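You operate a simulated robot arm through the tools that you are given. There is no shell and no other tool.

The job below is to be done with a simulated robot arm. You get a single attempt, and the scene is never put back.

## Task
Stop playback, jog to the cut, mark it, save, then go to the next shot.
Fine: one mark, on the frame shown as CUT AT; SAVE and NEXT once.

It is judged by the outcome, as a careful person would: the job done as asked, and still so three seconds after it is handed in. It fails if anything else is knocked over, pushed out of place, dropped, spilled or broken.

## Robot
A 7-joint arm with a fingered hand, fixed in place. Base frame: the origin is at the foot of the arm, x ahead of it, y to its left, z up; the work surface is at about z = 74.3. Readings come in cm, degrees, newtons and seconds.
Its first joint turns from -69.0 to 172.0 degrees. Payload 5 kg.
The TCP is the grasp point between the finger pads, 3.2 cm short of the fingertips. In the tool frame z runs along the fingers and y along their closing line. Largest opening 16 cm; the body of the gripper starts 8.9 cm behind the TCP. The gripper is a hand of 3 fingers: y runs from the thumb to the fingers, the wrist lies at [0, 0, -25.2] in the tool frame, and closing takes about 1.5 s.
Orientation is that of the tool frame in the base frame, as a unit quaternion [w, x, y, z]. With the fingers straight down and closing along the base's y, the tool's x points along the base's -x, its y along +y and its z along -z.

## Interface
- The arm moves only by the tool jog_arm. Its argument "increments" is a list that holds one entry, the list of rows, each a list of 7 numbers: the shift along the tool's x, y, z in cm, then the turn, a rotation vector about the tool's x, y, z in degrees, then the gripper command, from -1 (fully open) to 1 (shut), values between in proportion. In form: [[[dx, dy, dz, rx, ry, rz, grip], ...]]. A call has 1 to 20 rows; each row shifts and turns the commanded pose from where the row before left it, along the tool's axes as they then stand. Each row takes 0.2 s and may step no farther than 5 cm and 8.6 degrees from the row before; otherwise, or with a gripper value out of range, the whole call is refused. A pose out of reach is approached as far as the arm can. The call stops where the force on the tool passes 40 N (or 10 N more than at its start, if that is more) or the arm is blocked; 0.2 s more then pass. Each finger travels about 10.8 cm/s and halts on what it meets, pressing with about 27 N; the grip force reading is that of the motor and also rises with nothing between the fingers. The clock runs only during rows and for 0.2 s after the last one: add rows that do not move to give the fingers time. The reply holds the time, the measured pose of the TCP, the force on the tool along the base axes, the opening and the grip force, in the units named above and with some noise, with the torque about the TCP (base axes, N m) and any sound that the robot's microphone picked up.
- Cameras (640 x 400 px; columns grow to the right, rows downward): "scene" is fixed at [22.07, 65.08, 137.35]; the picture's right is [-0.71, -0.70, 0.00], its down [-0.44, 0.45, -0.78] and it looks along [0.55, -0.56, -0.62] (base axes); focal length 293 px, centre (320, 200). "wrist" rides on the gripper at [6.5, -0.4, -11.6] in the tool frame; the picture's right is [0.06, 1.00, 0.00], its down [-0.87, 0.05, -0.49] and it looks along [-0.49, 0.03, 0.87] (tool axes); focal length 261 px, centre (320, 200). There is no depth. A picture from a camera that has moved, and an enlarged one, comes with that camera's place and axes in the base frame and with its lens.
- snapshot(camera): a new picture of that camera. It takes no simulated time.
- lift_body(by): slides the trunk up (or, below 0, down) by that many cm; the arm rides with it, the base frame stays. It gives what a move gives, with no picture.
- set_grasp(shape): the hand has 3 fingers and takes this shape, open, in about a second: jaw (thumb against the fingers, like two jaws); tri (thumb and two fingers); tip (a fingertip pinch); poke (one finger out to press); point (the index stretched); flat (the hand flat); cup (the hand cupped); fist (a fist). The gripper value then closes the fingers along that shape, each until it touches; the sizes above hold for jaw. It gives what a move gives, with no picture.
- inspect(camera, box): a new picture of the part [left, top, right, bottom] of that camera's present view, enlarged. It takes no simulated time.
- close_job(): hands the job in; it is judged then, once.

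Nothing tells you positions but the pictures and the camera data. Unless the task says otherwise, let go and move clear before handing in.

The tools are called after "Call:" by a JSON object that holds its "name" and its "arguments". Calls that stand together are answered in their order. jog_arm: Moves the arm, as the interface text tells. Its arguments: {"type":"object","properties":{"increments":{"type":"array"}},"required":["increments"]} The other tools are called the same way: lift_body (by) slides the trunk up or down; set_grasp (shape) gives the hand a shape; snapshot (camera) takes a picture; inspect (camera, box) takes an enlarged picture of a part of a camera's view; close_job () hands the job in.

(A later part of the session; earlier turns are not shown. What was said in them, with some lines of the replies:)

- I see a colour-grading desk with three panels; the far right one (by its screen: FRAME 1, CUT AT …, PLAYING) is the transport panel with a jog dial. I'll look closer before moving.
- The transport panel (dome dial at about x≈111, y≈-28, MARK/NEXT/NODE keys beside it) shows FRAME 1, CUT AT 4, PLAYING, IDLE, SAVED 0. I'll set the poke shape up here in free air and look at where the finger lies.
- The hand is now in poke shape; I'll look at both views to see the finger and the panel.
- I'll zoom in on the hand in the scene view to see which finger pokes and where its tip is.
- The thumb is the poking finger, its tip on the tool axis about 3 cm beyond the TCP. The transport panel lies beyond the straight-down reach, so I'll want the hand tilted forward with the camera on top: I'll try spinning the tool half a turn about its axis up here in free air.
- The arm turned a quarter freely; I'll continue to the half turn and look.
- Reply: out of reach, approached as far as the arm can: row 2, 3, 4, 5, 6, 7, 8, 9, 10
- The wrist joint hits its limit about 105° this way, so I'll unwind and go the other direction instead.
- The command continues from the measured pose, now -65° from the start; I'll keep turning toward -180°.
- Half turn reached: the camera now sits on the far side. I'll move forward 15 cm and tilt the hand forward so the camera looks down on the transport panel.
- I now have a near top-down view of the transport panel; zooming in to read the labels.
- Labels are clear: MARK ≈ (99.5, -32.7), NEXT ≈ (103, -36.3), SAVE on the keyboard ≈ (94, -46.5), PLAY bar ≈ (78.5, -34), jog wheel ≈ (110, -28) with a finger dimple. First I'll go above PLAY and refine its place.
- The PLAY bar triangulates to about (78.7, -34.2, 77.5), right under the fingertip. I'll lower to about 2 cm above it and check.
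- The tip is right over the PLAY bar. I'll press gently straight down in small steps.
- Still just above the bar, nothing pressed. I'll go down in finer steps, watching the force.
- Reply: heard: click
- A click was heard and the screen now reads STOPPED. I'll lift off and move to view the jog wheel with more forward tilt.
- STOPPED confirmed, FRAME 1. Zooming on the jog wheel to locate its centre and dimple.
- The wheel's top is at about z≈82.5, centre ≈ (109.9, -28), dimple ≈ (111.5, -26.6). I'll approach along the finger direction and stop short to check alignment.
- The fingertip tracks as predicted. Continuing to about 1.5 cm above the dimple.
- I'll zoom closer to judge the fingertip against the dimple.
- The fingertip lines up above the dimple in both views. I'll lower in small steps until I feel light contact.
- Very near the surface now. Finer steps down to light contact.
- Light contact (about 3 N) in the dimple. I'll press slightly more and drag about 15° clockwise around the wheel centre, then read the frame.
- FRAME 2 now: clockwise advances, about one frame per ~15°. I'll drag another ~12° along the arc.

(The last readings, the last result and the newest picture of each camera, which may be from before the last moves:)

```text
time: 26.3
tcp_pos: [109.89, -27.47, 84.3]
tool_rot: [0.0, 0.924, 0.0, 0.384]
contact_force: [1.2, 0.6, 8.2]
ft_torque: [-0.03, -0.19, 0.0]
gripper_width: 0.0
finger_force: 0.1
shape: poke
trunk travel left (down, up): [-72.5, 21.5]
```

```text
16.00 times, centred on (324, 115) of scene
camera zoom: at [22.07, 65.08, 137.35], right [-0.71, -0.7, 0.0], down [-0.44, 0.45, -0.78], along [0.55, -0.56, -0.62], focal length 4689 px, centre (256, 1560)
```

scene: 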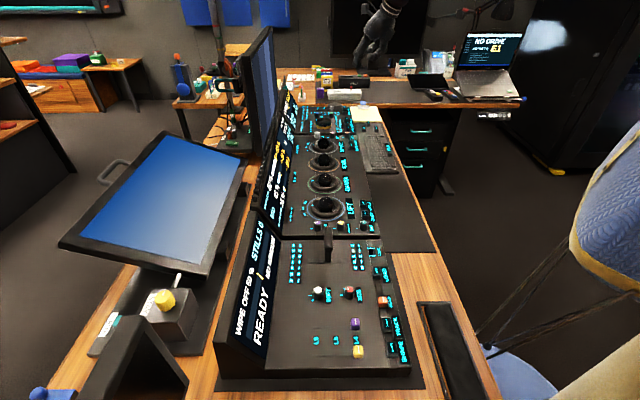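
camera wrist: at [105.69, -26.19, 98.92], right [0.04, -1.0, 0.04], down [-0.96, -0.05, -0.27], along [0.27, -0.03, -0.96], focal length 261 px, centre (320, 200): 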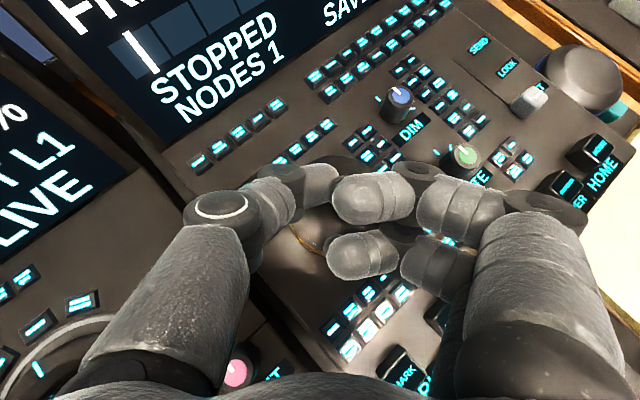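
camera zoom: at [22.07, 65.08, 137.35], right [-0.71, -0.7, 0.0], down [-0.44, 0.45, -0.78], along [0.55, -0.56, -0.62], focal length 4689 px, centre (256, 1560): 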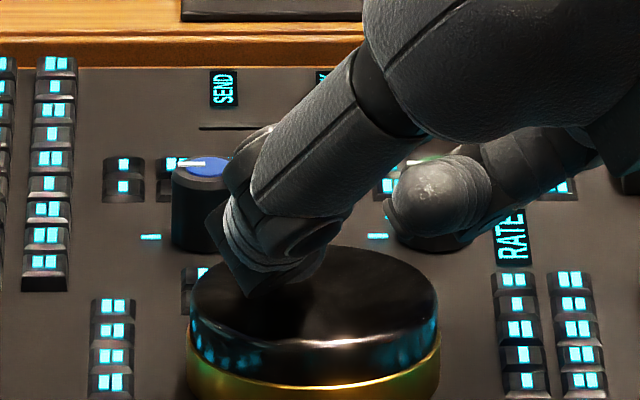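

FRAME 3. One more short drag of about 13°.

Call:
{"name": "jog_arm", "arguments": {"increments": [[[0.037, 0.235, 0.037, 0, 0, 0, -1], [0.0085, 0.24, 0.0085, 0, 0, 0, -1]]]}}

Call:
{"name": "inspect", "arguments": {"camera": "scene", "box": [265, 80, 345, 130]}}

```text
time: 26.9
tcp_pos: [109.87, -27.82, 84.3]
tool_rot: [0.0, 0.924, -0.001, 0.383]
contact_force: [-3.0, 1.7, 10.5]
ft_torque: [-0.04, -0.13, 0.04]
gripper_width: 0.01
finger_force: 0.0
shape: poke
trunk travel left (down, up): [-72.5, 21.5]
```

```text
8.00 times, centred on (305, 105) of scene
camera zoom: at [22.07, 65.08, 137.35], right [-0.71, -0.7, 0.0], down [-0.44, 0.45, -0.78], along [0.55, -0.56, -0.62], focal length 2345 px, centre (440, 960)
```

zoom: 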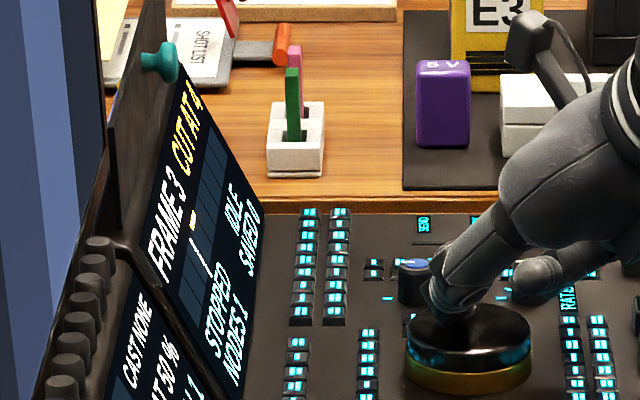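

Still FRAME 3, tip following the dimple. A little further.

Call:
{"name": "jog_arm", "arguments": {"increments": [[[-0.02, 0.25, -0.02, 0, 0, 0, -1], [0, 0, 0, 0, 0, 0, -1]]]}}

Call:
{"name": "inspect", "arguments": {"camera": "scene", "box": [265, 80, 345, 130]}}

Call:
{"name": "inspect", "arguments": {"camera": "scene", "box": [308, 105, 340, 125]}}

```text
time: 27.5
tcp_pos: [109.88, -28.06, 84.36]
tool_rot: [0.0, 0.924, -0.001, 0.383]
contact_force: [-2.3, 0.4, 9.3]
ft_torque: [-0.01, -0.13, 0.01]
gripper_width: 0.0
finger_force: 0.0
shape: poke
trunk travel left (down, up): [-72.5, 21.5]
```

```text
8.00 times, centred on (305, 105) of scene
camera zoom: at [22.07, 65.08, 137.35], right [-0.71, -0.7, 0.0], down [-0.44, 0.45, -0.78], along [0.55, -0.56, -0.62], focal length 2345 px, centre (440, 960)
```

zoom: 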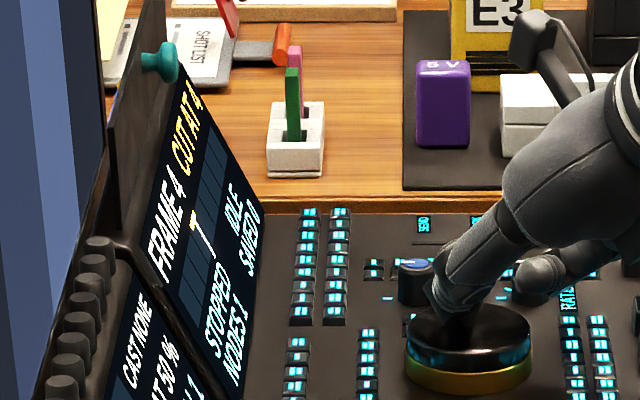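

```text
16.00 times, centred on (324, 115) of scene
camera zoom: at [22.07, 65.08, 137.35], right [-0.71, -0.7, 0.0], down [-0.44, 0.45, -0.78], along [0.55, -0.56, -0.62], focal length 4689 px, centre (256, 1560)
```

zoom: 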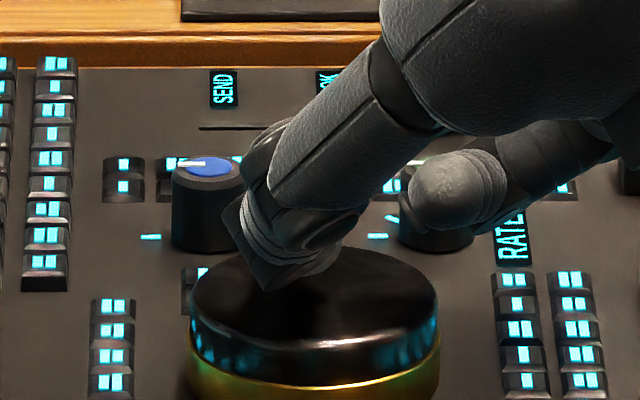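

FRAME 4, exactly at the yellow cut tick. I'll nudge a few degrees further into that frame's range so it doesn't sit on the edge, then verify before lifting.

Call:
{"name": "jog_arm", "arguments": {"increments": [[[-0.02, 0.12, -0.02, 0, 0, 0, -1], [0, 0, 0, 0, 0, 0, -1]]]}}

Call:
{"name": "inspect", "arguments": {"camera": "scene", "box": [265, 80, 345, 130]}}

```text
time: 28.1
tcp_pos: [109.78, -28.17, 84.35]
tool_rot: [0.0, 0.924, 0.0, 0.383]
contact_force: [-1.8, 2.2, 9.8]
ft_torque: [-0.02, -0.18, 0.02]
gripper_width: 0.0
finger_force: 0.1
shape: poke
trunk travel left (down, up): [-72.5, 21.5]
```

```text
8.00 times, centred on (305, 105) of scene
camera zoom: at [22.07, 65.08, 137.35], right [-0.71, -0.7, 0.0], down [-0.44, 0.45, -0.78], along [0.55, -0.56, -0.62], focal length 2345 px, centre (440, 960)
```

zoom: 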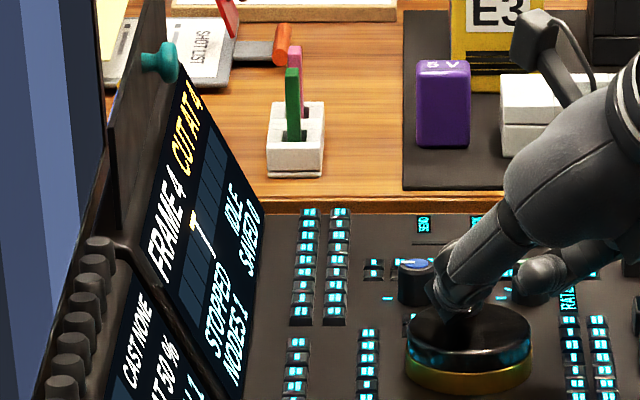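

Still FRAME 4. Lifting straight up off the wheel.

Call:
{"name": "jog_arm", "arguments": {"increments": [[[0.106, 0, -0.106, 0, 0, 0, -1], [0.212, 0, -0.212, 0, 0, 0, -1], [0.5, 0, -0.5, 0, 0, 0, -1], [1.4, 0, -1.4, 0, 0, 0, -1], [2.5, 0, -2.5, 0, 0, 0, -1], [0, 0, 0, 0, 0, 0, -1]]]}}

Call:
{"name": "inspect", "arguments": {"camera": "scene", "box": [265, 80, 345, 130]}}

Call:
{"name": "snapshot", "arguments": {"camera": "wrist"}}

```text
time: 29.5
tcp_pos: [109.98, -28.17, 90.82]
tool_rot: [0.0, 0.924, -0.001, 0.382]
contact_force: [-1.4, -0.8, 0.4]
ft_torque: [-0.02, -0.01, -0.01]
gripper_width: 0.02
finger_force: 0.1
shape: poke
trunk travel left (down, up): [-72.5, 21.5]
```

```text
8.00 times, centred on (305, 105) of scene
camera zoom: at [22.07, 65.08, 137.35], right [-0.71, -0.7, 0.0], down [-0.44, 0.45, -0.78], along [0.55, -0.56, -0.62], focal length 2345 px, centre (440, 960)
```

zoom: 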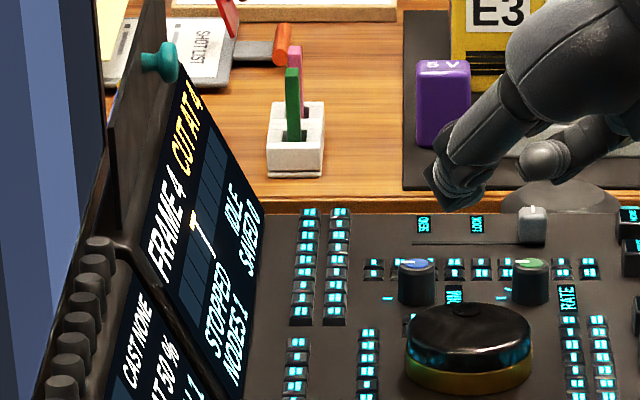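

```text
taken
camera wrist: at [106.27, -27.81, 103.6], right [0.04, -1.0, 0.04], down [-0.96, -0.05, -0.27], along [0.27, -0.03, -0.96], focal length 261 px, centre (320, 200)
```

wrist: 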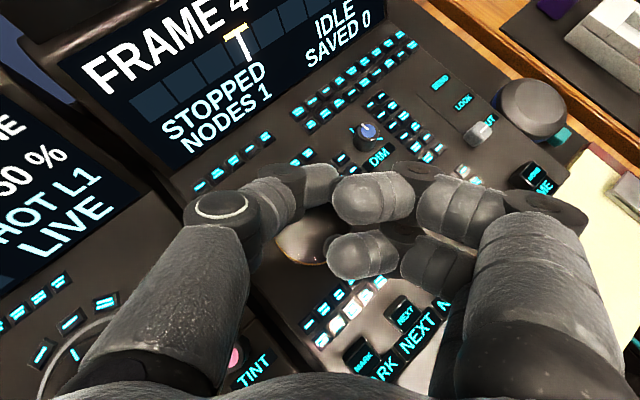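

FRAME 4 holds after release, wheel's dimple moved cleanly. Now to MARK, which I place at about (99.85, -32.5, 80): I'll back off, reduce the tilt to 30° and hover above it.

Call:
{"name": "jog_arm", "arguments": {"increments": [[[-2.475, 1.44, -2.95, 0, 0, 0, -1], [-2.475, 1.44, -2.95, 0, 0, 0, -1], [-2.475, 1.44, -2.95, 0, 0, 0, -1], [0, 0, 0, 0, -7.5, 0, -1], [0, 0, 0, 0, -7.5, 0, -1], [0, 0, 0, 0, 0, 0, -1]]]}}

Call:
{"name": "snapshot", "arguments": {"camera": "wrist"}}

Call:
{"name": "inspect", "arguments": {"camera": "scene", "box": [305, 80, 385, 130]}}

```text
time: 30.9
tcp_pos: [98.39, -32.54, 91.85]
tool_rot: [0.001, 0.966, -0.001, 0.258]
contact_force: [0.6, 0.0, 0.6]
ft_torque: [-0.03, -0.01, 0.01]
gripper_width: 0.0
finger_force: 0.1
shape: poke
trunk travel left (down, up): [-72.5, 21.5]
```

```text
taken
camera wrist: at [98.11, -32.16, 105.14], right [0.05, -1.0, 0.03], down [-1.0, -0.05, -0.01], along [0.01, -0.03, -1.0], focal length 261 px, centre (320, 200)
```

wrist: 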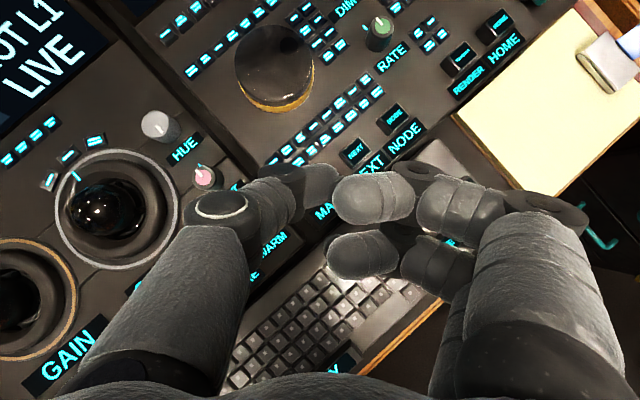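

```text
8.00 times, centred on (345, 105) of scene
camera zoom: at [22.07, 65.08, 137.35], right [-0.71, -0.7, 0.0], down [-0.44, 0.45, -0.78], along [0.55, -0.56, -0.62], focal length 2345 px, centre (120, 960)
```

zoom: 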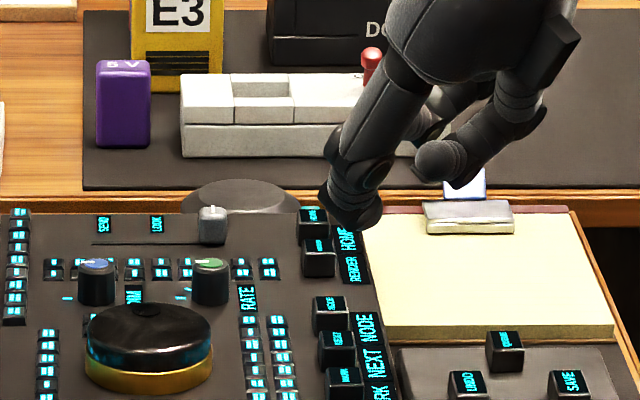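

The projection puts the fingertip's landing point right on MARK. Lowering to about 2 cm above it.

Call:
{"name": "jog_arm", "arguments": {"increments": [[[-1.75, 0, 3.03, 0, 0, 0, -1], [-1.75, 0, 3.03, 0, 0, 0, -1], [0, 0, 0, 0, 0, 0, -1]]]}}

Call:
{"name": "inspect", "arguments": {"camera": "scene", "box": [325, 105, 365, 130]}}

Call:
{"name": "inspect", "arguments": {"camera": "wrist", "box": [240, 100, 400, 250]}}

```text
time: 31.7
tcp_pos: [98.39, -32.41, 84.86]
tool_rot: [0.0, 0.966, 0.0, 0.26]
contact_force: [-0.1, 0.4, 0.1]
ft_torque: [0.02, 0.0, 0.02]
gripper_width: 0.0
finger_force: 0.1
shape: poke
trunk travel left (down, up): [-72.5, 21.5]
```

```text
16.00 times, centred on (345, 118) of scene
camera zoom: at [22.07, 65.08, 137.35], right [-0.71, -0.7, 0.0], down [-0.44, 0.45, -0.78], along [0.55, -0.56, -0.62], focal length 4689 px, centre (-80, 1520)
```

zoom: 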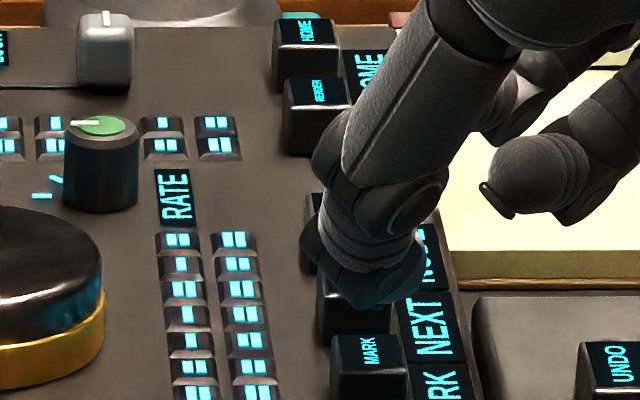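

```text
2.67 times, centred on (320, 175) of wrist
camera zoom: at [98.11, -32.1, 98.23], right [0.05, -1.0, 0.03], down [-1.0, -0.05, -0.01], along [0.01, -0.03, -1.0], focal length 695 px, centre (320, 267)
```

zoom: 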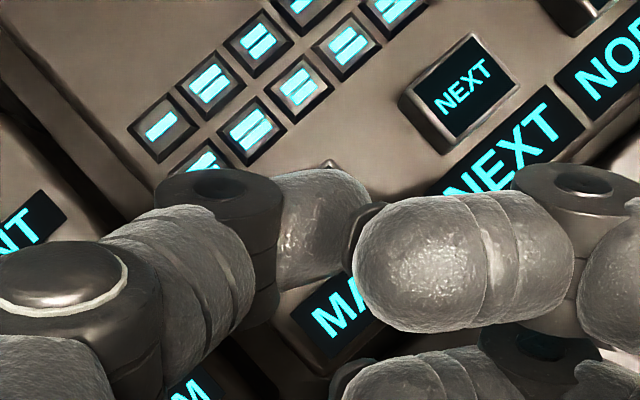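

The tip is just about centred on MARK; I'll shift 0.3 cm forward and lower to just above the key.

Call:
{"name": "jog_arm", "arguments": {"increments": [[[-0.447, 0, 1.474, 0, 0, 0, -1], [0, 0, 0, 0, 0, 0, -1]]]}}

Call:
{"name": "inspect", "arguments": {"camera": "scene", "box": [325, 105, 365, 130]}}

```text
time: 32.3
tcp_pos: [98.7, -32.51, 83.39]
tool_rot: [0.0, 0.966, -0.002, 0.259]
contact_force: [-0.1, -1.3, 1.4]
ft_torque: [-0.01, 0.02, -0.02]
gripper_width: 0.0
finger_force: 0.0
shape: poke
trunk travel left (down, up): [-72.5, 21.5]
```

```text
16.00 times, centred on (345, 118) of scene
camera zoom: at [22.07, 65.08, 137.35], right [-0.71, -0.7, 0.0], down [-0.44, 0.45, -0.78], along [0.55, -0.56, -0.62], focal length 4689 px, centre (-80, 1520)
```

zoom: 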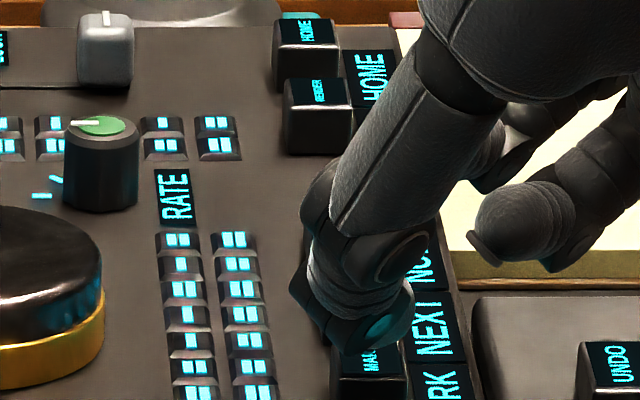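

Just above MARK. Fine steps down now until a single click.

Call:
{"name": "jog_arm", "arguments": {"increments": [[[-0.075, 0, 0.13, 0, 0, 0, -1], [-0.075, 0, 0.13, 0, 0, 0, -1], [-0.075, 0, 0.13, 0, 0, 0, -1], [-0.075, 0, 0.13, 0, 0, 0, -1]]]}}

Call:
{"name": "inspect", "arguments": {"camera": "scene", "box": [325, 105, 365, 130]}}

Call:
{"name": "inspect", "arguments": {"camera": "scene", "box": [265, 80, 345, 130]}}

```text
time: 33.3
tcp_pos: [98.67, -32.42, 82.94]
tool_rot: [0.001, 0.966, -0.001, 0.259]
contact_force: [2.6, -0.6, 7.8]
ft_torque: [-0.05, -0.11, 0.01]
gripper_width: 0.0
finger_force: 0.1
shape: poke
trunk travel left (down, up): [-72.5, 21.5]
heard: click
```

```text
16.00 times, centred on (345, 118) of scene
camera zoom: at [22.07, 65.08, 137.35], right [-0.71, -0.7, 0.0], down [-0.44, 0.45, -0.78], along [0.55, -0.56, -0.62], focal length 4689 px, centre (-80, 1520)
```

zoom: 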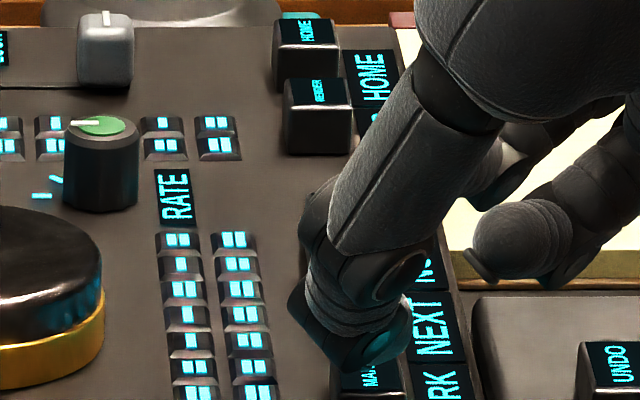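

```text
8.00 times, centred on (305, 105) of scene
camera zoom: at [22.07, 65.08, 137.35], right [-0.71, -0.7, 0.0], down [-0.44, 0.45, -0.78], along [0.55, -0.56, -0.62], focal length 2345 px, centre (440, 960)
```

zoom: 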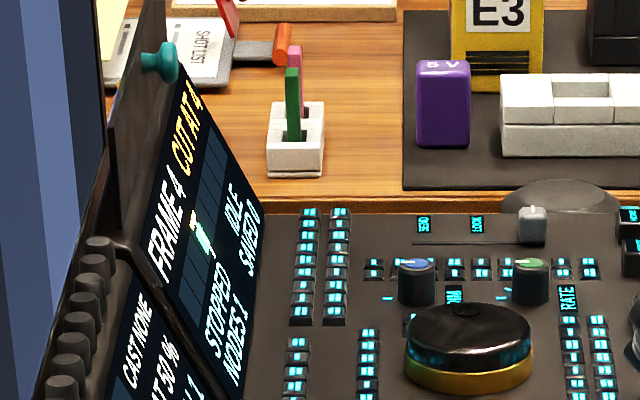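

One click, and a green mark appears on frame 4's cell. Lifting straight off the key and checking.

Call:
{"name": "jog_arm", "arguments": {"increments": [[[0.2, 0, -0.346, 0, 0, 0, -1], [0.5, 0, -0.866, 0, 0, 0, -1], [2, 0, -3.46, 0, 0, 0, -1], [2.4, 0, -4.16, 0, 0, 0, -1], [0, 0, 0, 0, 0, 0, -1]]]}}

Call:
{"name": "inspect", "arguments": {"camera": "scene", "box": [280, 90, 304, 130]}}

Call:
{"name": "snapshot", "arguments": {"camera": "wrist"}}

```text
time: 34.5
tcp_pos: [98.73, -32.62, 92.92]
tool_rot: [0.001, 0.966, -0.001, 0.258]
contact_force: [-0.1, 0.1, 0.1]
ft_torque: [0.0, 0.01, -0.02]
gripper_width: 0.02
finger_force: 0.0
shape: poke
trunk travel left (down, up): [-72.5, 21.5]
```

```text
10.00 times, centred on (292, 110) of scene
camera zoom: at [22.07, 65.08, 137.35], right [-0.71, -0.7, 0.0], down [-0.44, 0.45, -0.78], along [0.55, -0.56, -0.62], focal length 2931 px, centre (600, 1100)
```

zoom: 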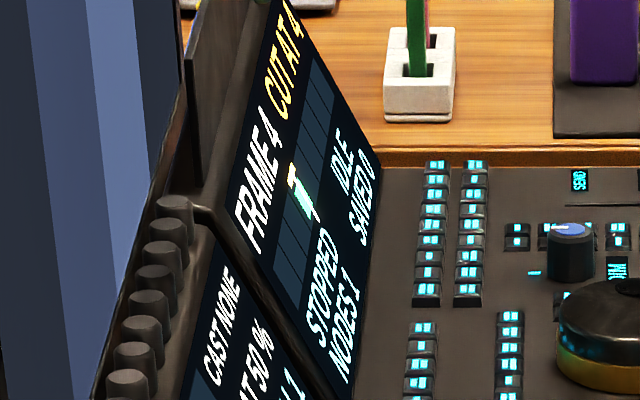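

```text
taken
camera wrist: at [98.51, -32.27, 106.21], right [0.05, -1.0, 0.03], down [-1.0, -0.05, -0.01], along [0.01, -0.03, -1.0], focal length 261 px, centre (320, 200)
```

wrist: 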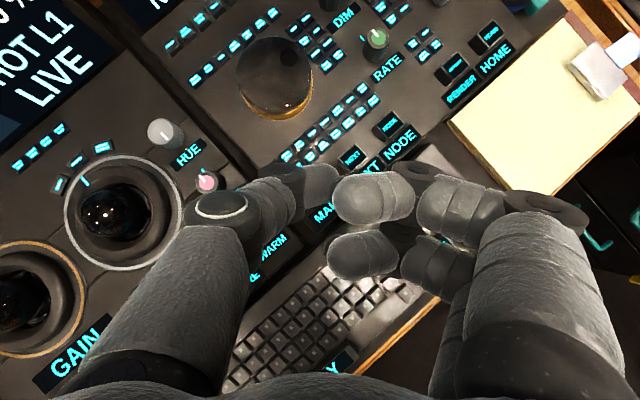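

The mark is on frame 4 and the screen still shows IDLE / SAVED 0. Next is SAVE on the keyboard, which I place at about (92.9, -46.1, 78.3); moving above it.

Call:
{"name": "jog_arm", "arguments": {"increments": [[[-1.878, 3.375, -0.248, 0, 0, 0, -1], [-1.878, 3.375, -0.248, 0, 0, 0, -1], [-1.878, 3.375, -0.248, 0, 0, 0, -1], [-1.878, 3.375, -0.248, 0, 0, 0, -1], [0, 0, 0, 0, 0, 0, -1]]]}}

Call:
{"name": "snapshot", "arguments": {"camera": "wrist"}}

Call:
{"name": "inspect", "arguments": {"camera": "scene", "box": [345, 95, 425, 145]}}

```text
time: 35.7
tcp_pos: [91.78, -45.87, 90.11]
tool_rot: [0.0, 0.966, 0.0, 0.259]
contact_force: [-0.1, -0.5, -0.5]
ft_torque: [-0.04, -0.02, -0.01]
gripper_width: 0.0
finger_force: 0.0
shape: poke
trunk travel left (down, up): [-72.5, 21.5]
```

```text
taken
camera wrist: at [91.54, -45.64, 103.34], right [0.05, -1.0, 0.03], down [-1.0, -0.05, -0.01], along [0.01, -0.03, -1.0], focal length 261 px, centre (320, 200)
```

wrist: 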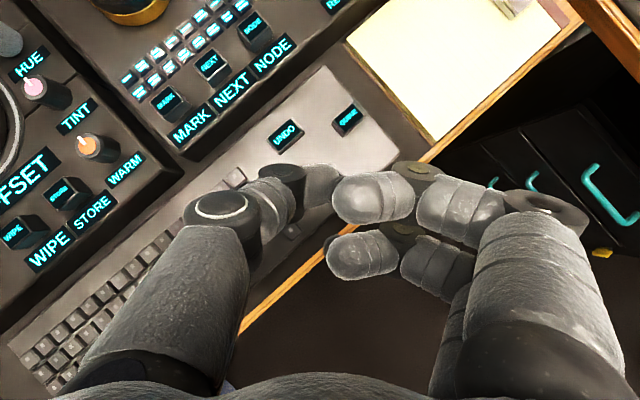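

```text
8.00 times, centred on (385, 120) of scene
camera zoom: at [22.07, 65.08, 137.35], right [-0.71, -0.7, 0.0], down [-0.44, 0.45, -0.78], along [0.55, -0.56, -0.62], focal length 2345 px, centre (-200, 840)
```

zoom: 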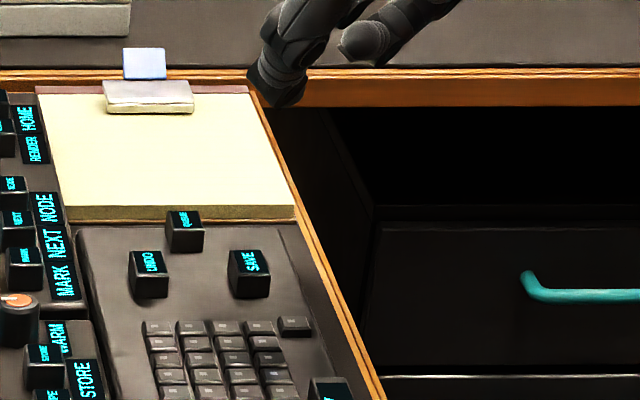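

Refined with UNDO and QUEUE visible: SAVE's centre is nearer (94.0, -46.7, 77). I'll shift accordingly while lowering to ~2.5 cm above it, then check.

Call:
{"name": "jog_arm", "arguments": {"increments": [[[-1.56, 0.415, 3.775, 0, 0, 0, -1], [-1.56, 0.415, 3.775, 0, 0, 0, -1], [0, 0, 0, 0, 0, 0, -1]]]}}

Call:
{"name": "inspect", "arguments": {"camera": "scene", "box": [360, 105, 400, 130]}}

Call:
{"name": "inspect", "arguments": {"camera": "wrist", "box": [220, 60, 420, 260]}}

```text
time: 36.5
tcp_pos: [92.75, -46.81, 82.03]
tool_rot: [0.0, 0.966, -0.001, 0.259]
contact_force: [0.3, 1.1, 0.2]
ft_torque: [0.0, 0.01, 0.01]
gripper_width: 0.0
finger_force: 0.1
shape: poke
trunk travel left (down, up): [-72.5, 21.5]
```

```text
16.00 times, centred on (380, 118) of scene
camera zoom: at [22.07, 65.08, 137.35], right [-0.71, -0.7, 0.0], down [-0.44, 0.45, -0.78], along [0.55, -0.56, -0.62], focal length 4689 px, centre (-640, 1520)
```

zoom: 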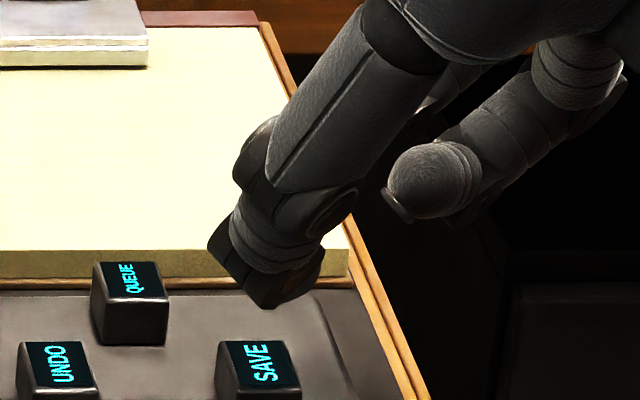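

```text
2.00 times, centred on (320, 160) of wrist
camera zoom: at [92.58, -46.5, 95.37], right [0.05, -1.0, 0.03], down [-1.0, -0.05, -0.01], along [0.01, -0.03, -1.0], focal length 521 px, centre (320, 280)
```

zoom: 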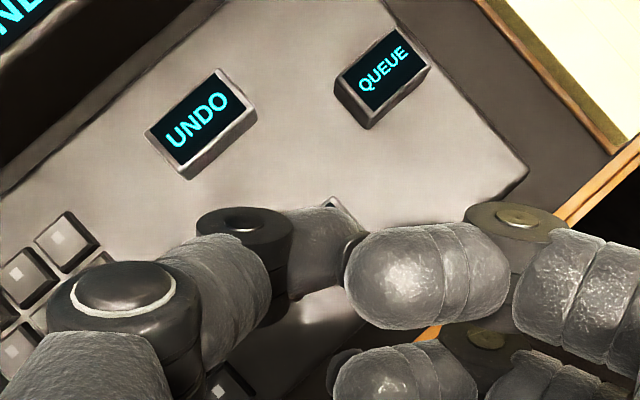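

SAVE lies directly below the fingertip in both views. Lowering to just above it.

Call:
{"name": "jog_arm", "arguments": {"increments": [[[-0.4, 0, 0.693, 0, 0, 0, -1], [-0.3, 0, 0.52, 0, 0, 0, -1], [0, 0, 0, 0, 0, 0, -1]]]}}

Call:
{"name": "inspect", "arguments": {"camera": "scene", "box": [360, 105, 400, 130]}}

```text
time: 37.3
tcp_pos: [92.73, -46.84, 80.58]
tool_rot: [0.0, 0.966, 0.0, 0.259]
contact_force: [1.2, 1.0, 0.1]
ft_torque: [-0.01, 0.02, -0.01]
gripper_width: 0.02
finger_force: 0.1
shape: poke
trunk travel left (down, up): [-72.5, 21.5]
```

```text
16.00 times, centred on (380, 118) of scene
camera zoom: at [22.07, 65.08, 137.35], right [-0.71, -0.7, 0.0], down [-0.44, 0.45, -0.78], along [0.55, -0.56, -0.62], focal length 4689 px, centre (-640, 1520)
```

zoom: 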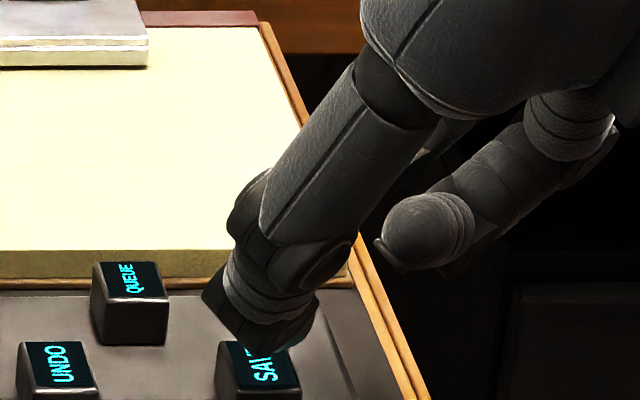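

Nearly touching SAVE, centred on it. Fine steps down until one click.

Call:
{"name": "jog_arm", "arguments": {"increments": [[[-0.1, 0, 0.173, 0, 0, 0, -1], [-0.1, 0, 0.173, 0, 0, 0, -1], [-0.075, 0, 0.13, 0, 0, 0, -1]]]}}

Call:
{"name": "inspect", "arguments": {"camera": "scene", "box": [280, 90, 304, 130]}}

```text
time: 38.1
tcp_pos: [92.77, -46.76, 80.12]
tool_rot: [0.001, 0.966, -0.001, 0.259]
contact_force: [-1.1, -0.1, 2.0]
ft_torque: [0.0, -0.01, -0.02]
gripper_width: 0.0
finger_force: 0.0
shape: poke
trunk travel left (down, up): [-72.5, 21.5]
heard: click
```

```text
10.00 times, centred on (292, 110) of scene
camera zoom: at [22.07, 65.08, 137.35], right [-0.71, -0.7, 0.0], down [-0.44, 0.45, -0.78], along [0.55, -0.56, -0.62], focal length 2931 px, centre (600, 1100)
```

zoom: 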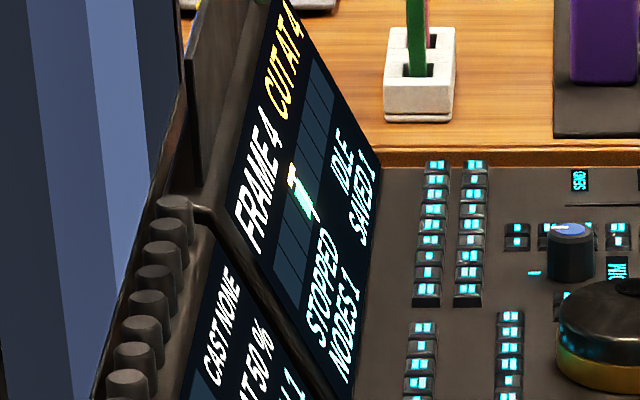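

One click, and the screen shows SAVED 1. Lifting straight up and confirming.

Call:
{"name": "jog_arm", "arguments": {"increments": [[[0.2, 0, -0.346, 0, 0, 0, -1], [0.5, 0, -0.866, 0, 0, 0, -1], [2, 0, -3.46, 0, 0, 0, -1], [2.4, 0, -4.16, 0, 0, 0, -1], [1.5, 0, -2.6, 0, 0, 0, -1], [0, 0, 0, 0, 0, 0, -1]]]}}

Call:
{"name": "inspect", "arguments": {"camera": "scene", "box": [265, 80, 405, 167]}}

```text
time: 39.5
tcp_pos: [92.82, -46.85, 93.24]
tool_rot: [0.0, 0.966, -0.001, 0.259]
contact_force: [0.5, -0.3, 0.3]
ft_torque: [0.01, -0.02, -0.01]
gripper_width: 0.0
finger_force: 0.0
shape: poke
trunk travel left (down, up): [-72.5, 21.5]
```

```text
4.57 times, centred on (335, 124) of scene
camera zoom: at [22.07, 65.08, 137.35], right [-0.71, -0.7, 0.0], down [-0.44, 0.45, -0.78], along [0.55, -0.56, -0.62], focal length 1340 px, centre (251, 550)
```

zoom: 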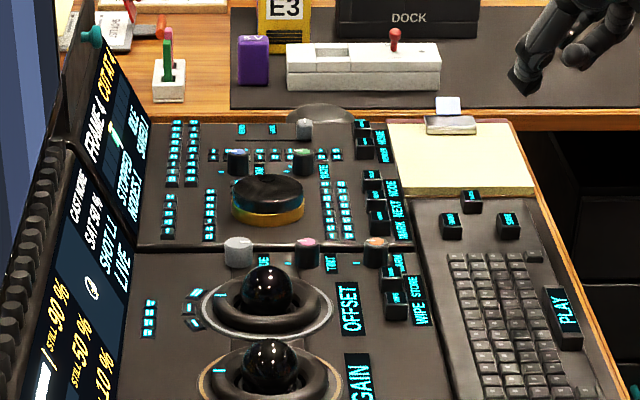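

SAVED 1, mark intact, frame 4. Now to NEXT, at about (103.15, -36.05, 80.5): hovering above it.

Call:
{"name": "jog_arm", "arguments": {"increments": [[[2.483, -3.583, 1.897, 0, 0, 0, -1], [2.483, -3.583, 1.897, 0, 0, 0, -1], [2.483, -3.583, 1.897, 0, 0, 0, -1], [0, 0, 0, 0, 0, 0, -1]]]}}

Call:
{"name": "snapshot", "arguments": {"camera": "wrist"}}

Call:
{"name": "inspect", "arguments": {"camera": "scene", "box": [305, 80, 385, 130]}}

```text
time: 40.5
tcp_pos: [102.05, -36.17, 92.05]
tool_rot: [0.0, 0.966, -0.001, 0.259]
contact_force: [0.3, -1.0, 0.3]
ft_torque: [0.07, -0.05, 0.03]
gripper_width: 0.0
finger_force: 0.1
shape: poke
trunk travel left (down, up): [-72.5, 21.5]
```

```text
taken
camera wrist: at [101.81, -35.84, 105.34], right [0.05, -1.0, 0.03], down [-1.0, -0.05, -0.01], along [0.01, -0.03, -1.0], focal length 261 px, centre (320, 200)
```

wrist: 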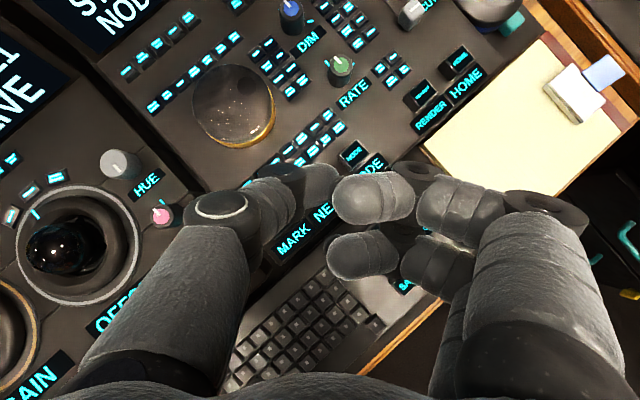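

```text
8.00 times, centred on (345, 105) of scene
camera zoom: at [22.07, 65.08, 137.35], right [-0.71, -0.7, 0.0], down [-0.44, 0.45, -0.78], along [0.55, -0.56, -0.62], focal length 2345 px, centre (120, 960)
```

zoom: 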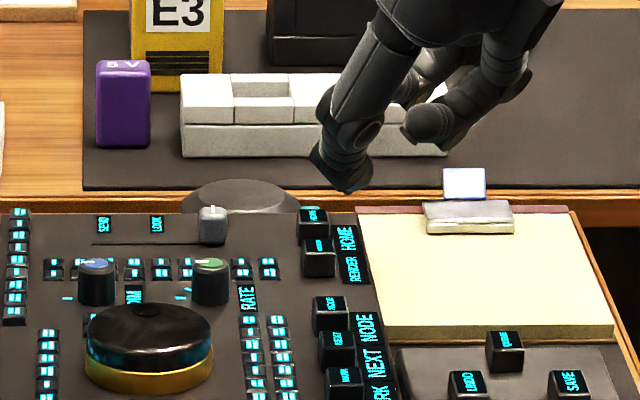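

The view matches the one I had over MARK, now shifted to NEXT. Lowering to about 2 cm above.

Call:
{"name": "jog_arm", "arguments": {"increments": [[[-1.76, -0.035, 3.2, 0, 0, 0, -1], [-1.76, -0.035, 3.2, 0, 0, 0, -1], [0, 0, 0, 0, 0, 0, -1]]]}}

Call:
{"name": "inspect", "arguments": {"camera": "scene", "box": [325, 105, 365, 130]}}

Call:
{"name": "inspect", "arguments": {"camera": "wrist", "box": [240, 100, 400, 250]}}

```text
time: 41.3
tcp_pos: [102.24, -35.87, 84.7]
tool_rot: [0.0, 0.966, -0.001, 0.259]
contact_force: [-0.4, -0.3, -0.5]
ft_torque: [0.04, 0.01, 0.01]
gripper_width: 0.0
finger_force: 0.0
shape: poke
trunk travel left (down, up): [-72.5, 21.5]
```

```text
16.00 times, centred on (345, 118) of scene
camera zoom: at [22.07, 65.08, 137.35], right [-0.71, -0.7, 0.0], down [-0.44, 0.45, -0.78], along [0.55, -0.56, -0.62], focal length 4689 px, centre (-80, 1520)
```

zoom: 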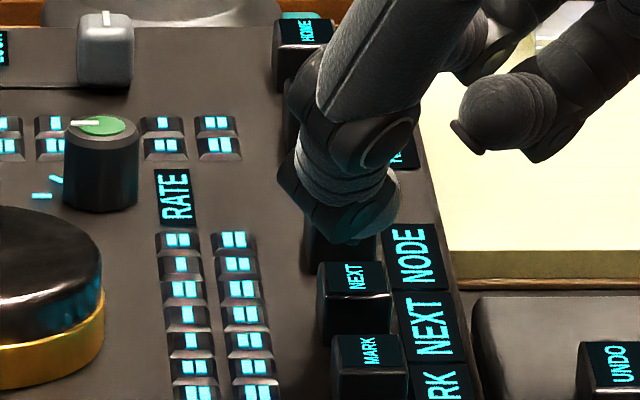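

```text
2.67 times, centred on (320, 175) of wrist
camera zoom: at [101.9, -35.53, 97.93], right [0.05, -1.0, 0.03], down [-1.0, -0.05, -0.01], along [0.01, -0.03, -1.0], focal length 695 px, centre (320, 267)
```

zoom: 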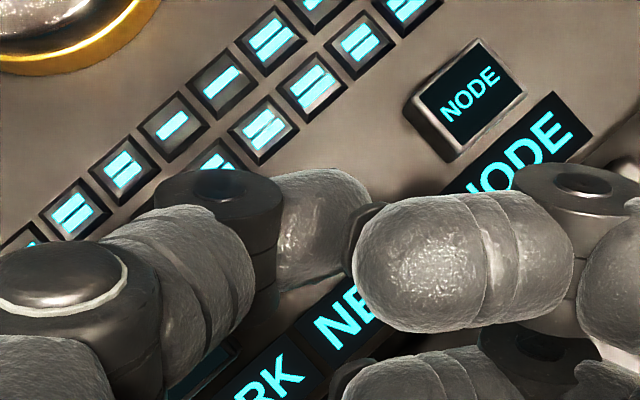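

The tip is over NEXT; a small correction of 0.25 cm and down to just above the key.

Call:
{"name": "jog_arm", "arguments": {"increments": [[[-0.434, 0.2, 1.251, 0, 0, 0, -1], [0, 0, 0, 0, 0, 0, -1]]]}}

Call:
{"name": "inspect", "arguments": {"camera": "scene", "box": [325, 105, 365, 130]}}

```text
time: 41.9
tcp_pos: [102.38, -36.02, 83.41]
tool_rot: [0.0, 0.966, -0.002, 0.259]
contact_force: [-0.4, -0.2, 1.5]
ft_torque: [0.04, -0.03, 0.0]
gripper_width: 0.0
finger_force: 0.1
shape: poke
trunk travel left (down, up): [-72.5, 21.5]
```

```text
16.00 times, centred on (345, 118) of scene
camera zoom: at [22.07, 65.08, 137.35], right [-0.71, -0.7, 0.0], down [-0.44, 0.45, -0.78], along [0.55, -0.56, -0.62], focal length 4689 px, centre (-80, 1520)
```

zoom: 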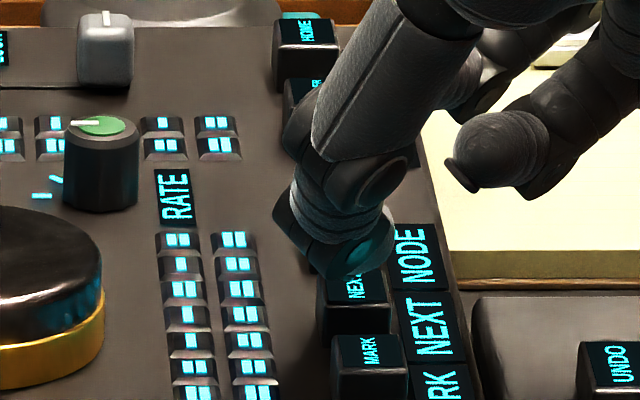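

Same picture as over MARK. Fine steps down until one click.

Call:
{"name": "jog_arm", "arguments": {"increments": [[[-0.075, 0, 0.13, 0, 0, 0, -1], [-0.075, 0, 0.13, 0, 0, 0, -1], [-0.075, 0, 0.13, 0, 0, 0, -1], [-0.05, 0, 0.0866, 0, 0, 0, -1]]]}}

Call:
{"name": "inspect", "arguments": {"camera": "scene", "box": [265, 80, 345, 130]}}

```text
time: 42.9
tcp_pos: [102.43, -36.18, 82.97]
tool_rot: [0.0, 0.966, 0.0, 0.26]
contact_force: [0.7, 1.4, 7.7]
ft_torque: [0.04, -0.1, 0.03]
gripper_width: 0.0
finger_force: 0.1
shape: poke
trunk travel left (down, up): [-72.5, 21.5]
heard: click
```

```text
8.00 times, centred on (305, 105) of scene
camera zoom: at [22.07, 65.08, 137.35], right [-0.71, -0.7, 0.0], down [-0.44, 0.45, -0.78], along [0.55, -0.56, -0.62], focal length 2345 px, centre (440, 960)
```

zoom: 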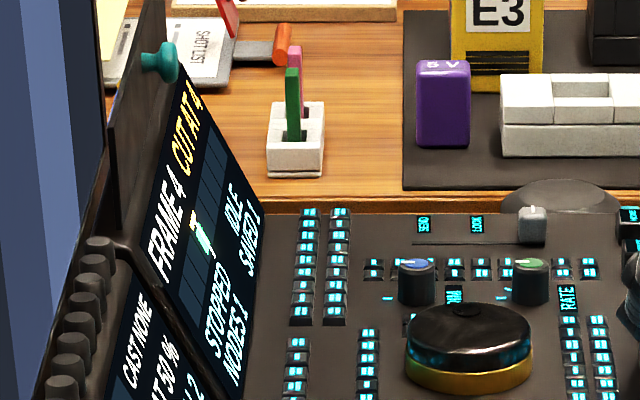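

A click was heard. I'll lift straight off and check the shot readout.

Call:
{"name": "jog_arm", "arguments": {"increments": [[[0.2, 0, -0.346, 0, 0, 0, -1], [0.5, 0, -0.866, 0, 0, 0, -1], [2, 0, -3.46, 0, 0, 0, -1], [2.4, 0, -4.16, 0, 0, 0, -1], [2.4, 0, -4.16, 0, 0, 0, -1], [0, 0, 0, 0, 0, 0, -1]]]}}

Call:
{"name": "inspect", "arguments": {"camera": "scene", "box": [265, 80, 345, 180]}}

Call:
{"name": "inspect", "arguments": {"camera": "scene", "box": [280, 90, 304, 140]}}

Call:
{"name": "snapshot", "arguments": {"camera": "wrist"}}

```text
time: 44.3
tcp_pos: [102.42, -36.23, 97.77]
tool_rot: [0.0, 0.966, -0.001, 0.258]
contact_force: [0.5, -0.1, -0.2]
ft_torque: [0.03, 0.0, 0.03]
gripper_width: 0.0
finger_force: 0.0
shape: poke
trunk travel left (down, up): [-72.5, 21.5]
```

```text
4.00 times, centred on (305, 130) of scene
camera zoom: at [22.07, 65.08, 137.35], right [-0.71, -0.7, 0.0], down [-0.44, 0.45, -0.78], along [0.55, -0.56, -0.62], focal length 1172 px, centre (380, 480)
```

zoom: 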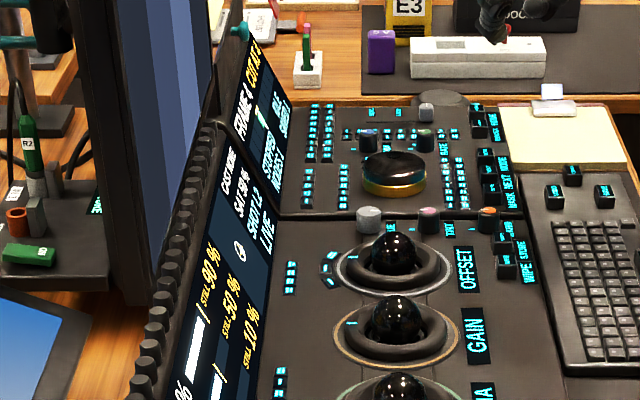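

```text
8.00 times, centred on (292, 115) of scene
camera zoom: at [22.07, 65.08, 137.35], right [-0.71, -0.7, 0.0], down [-0.44, 0.45, -0.78], along [0.55, -0.56, -0.62], focal length 2345 px, centre (544, 880)
```

zoom: 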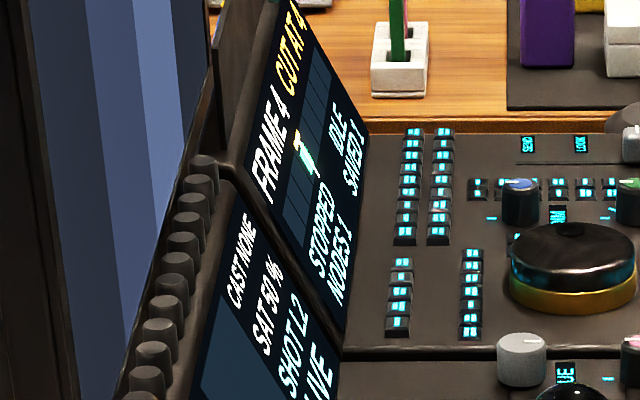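

```text
taken
camera wrist: at [102.2, -35.81, 111.0], right [0.05, -1.0, 0.03], down [-1.0, -0.05, -0.01], along [0.01, -0.03, -1.0], focal length 261 px, centre (320, 200)
```

wrist: 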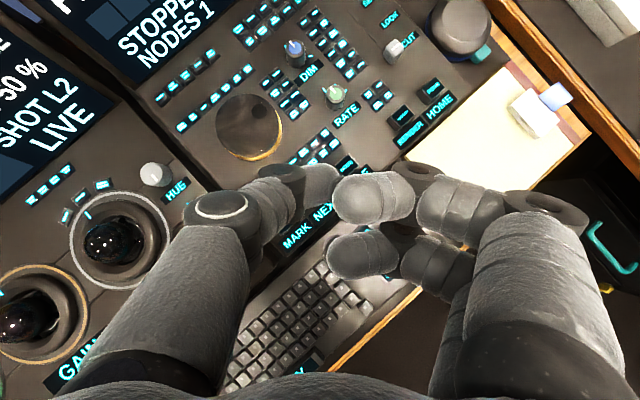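

SHOT L2, SAVED 1, STOPPED, one green mark on frame 4. I'll withdraw the arm well clear and take one last look.

Call:
{"name": "jog_arm", "arguments": {"increments": [[[-2.09, -1.14, -3.52, 0, 0, 0, -1], [-2.09, -1.14, -3.52, 0, 0, 0, -1], [-2.09, -1.14, -3.52, 0, 0, 0, -1], [-2.09, -1.14, -3.52, 0, 0, 0, -1], [-2.09, -1.14, -3.52, 0, 0, 0, -1], [-2.09, -1.14, -3.52, 0, 0, 0, -1], [-2.09, -1.14, -3.52, 0, 0, 0, -1], [0, 0, 0, 0, 0, 0, -1], [0, 0, 0, 0, 0, 0, -1], [0, 0, 0, 0, 0, 0, -1], [0, 0, 0, 0, 0, 0, -1], [0, 0, 0, 0, 0, 0, -1]]]}}

Call:
{"name": "snapshot", "arguments": {"camera": "scene"}}

Call:
{"name": "inspect", "arguments": {"camera": "scene", "box": [280, 90, 304, 140]}}

Call:
{"name": "snapshot", "arguments": {"camera": "wrist"}}

```text
time: 46.9
tcp_pos: [77.59, -28.21, 111.91]
tool_rot: [0.001, 0.966, -0.001, 0.259]
contact_force: [0.2, 0.7, -0.3]
ft_torque: [-0.01, 0.02, -0.03]
gripper_width: 0.01
finger_force: 0.0
shape: poke
trunk travel left (down, up): [-72.5, 21.5]
```

```text
taken
```

scene: 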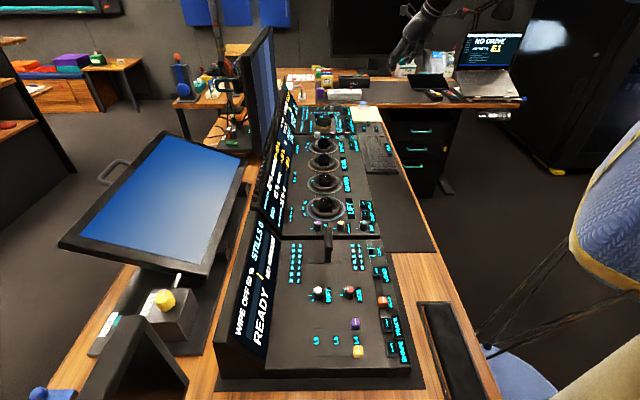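

```text
8.00 times, centred on (292, 115) of scene
camera zoom: at [22.07, 65.08, 137.35], right [-0.71, -0.7, 0.0], down [-0.44, 0.45, -0.78], along [0.55, -0.56, -0.62], focal length 2345 px, centre (544, 880)
```

zoom: 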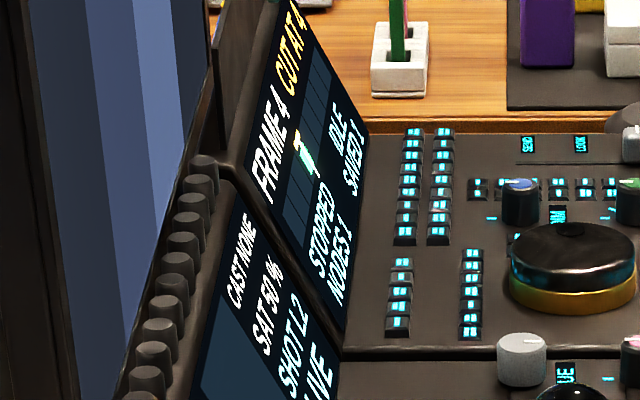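

```text
taken
camera wrist: at [77.26, -27.85, 125.22], right [0.05, -1.0, 0.03], down [-1.0, -0.05, -0.01], along [0.01, -0.03, -1.0], focal length 261 px, centre (320, 200)
```

wrist: 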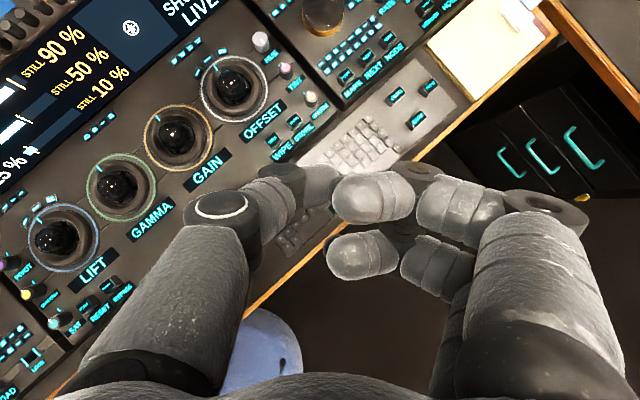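

The arm is clear and nothing was disturbed. The screens hold steady at STOPPED, FRAME 4 with its single mark on the cut, SAVED 1 and SHOT L2, so I'm handing the job in.

Call:
{"name": "close_job", "arguments": {}}

```text
The job is handed in.
```

The job is done and handed in. Playback is stopped, and there is one mark on frame 4, the frame shown as CUT AT. I pressed SAVE once and then NEXT once.

My last look before handing in, with the arm pulled clear, showed:

| Readout | Value |
|---|---|
| Playback | STOPPED |
| Frame | 4, with one green mark on the cut |
| Saved | 1 |
| Shot | L2 (was L1) |

Nothing else on the desk looked moved or knocked over. I couldn't check the screens after handing in, so that look is my evidence that the result holds for the three seconds.
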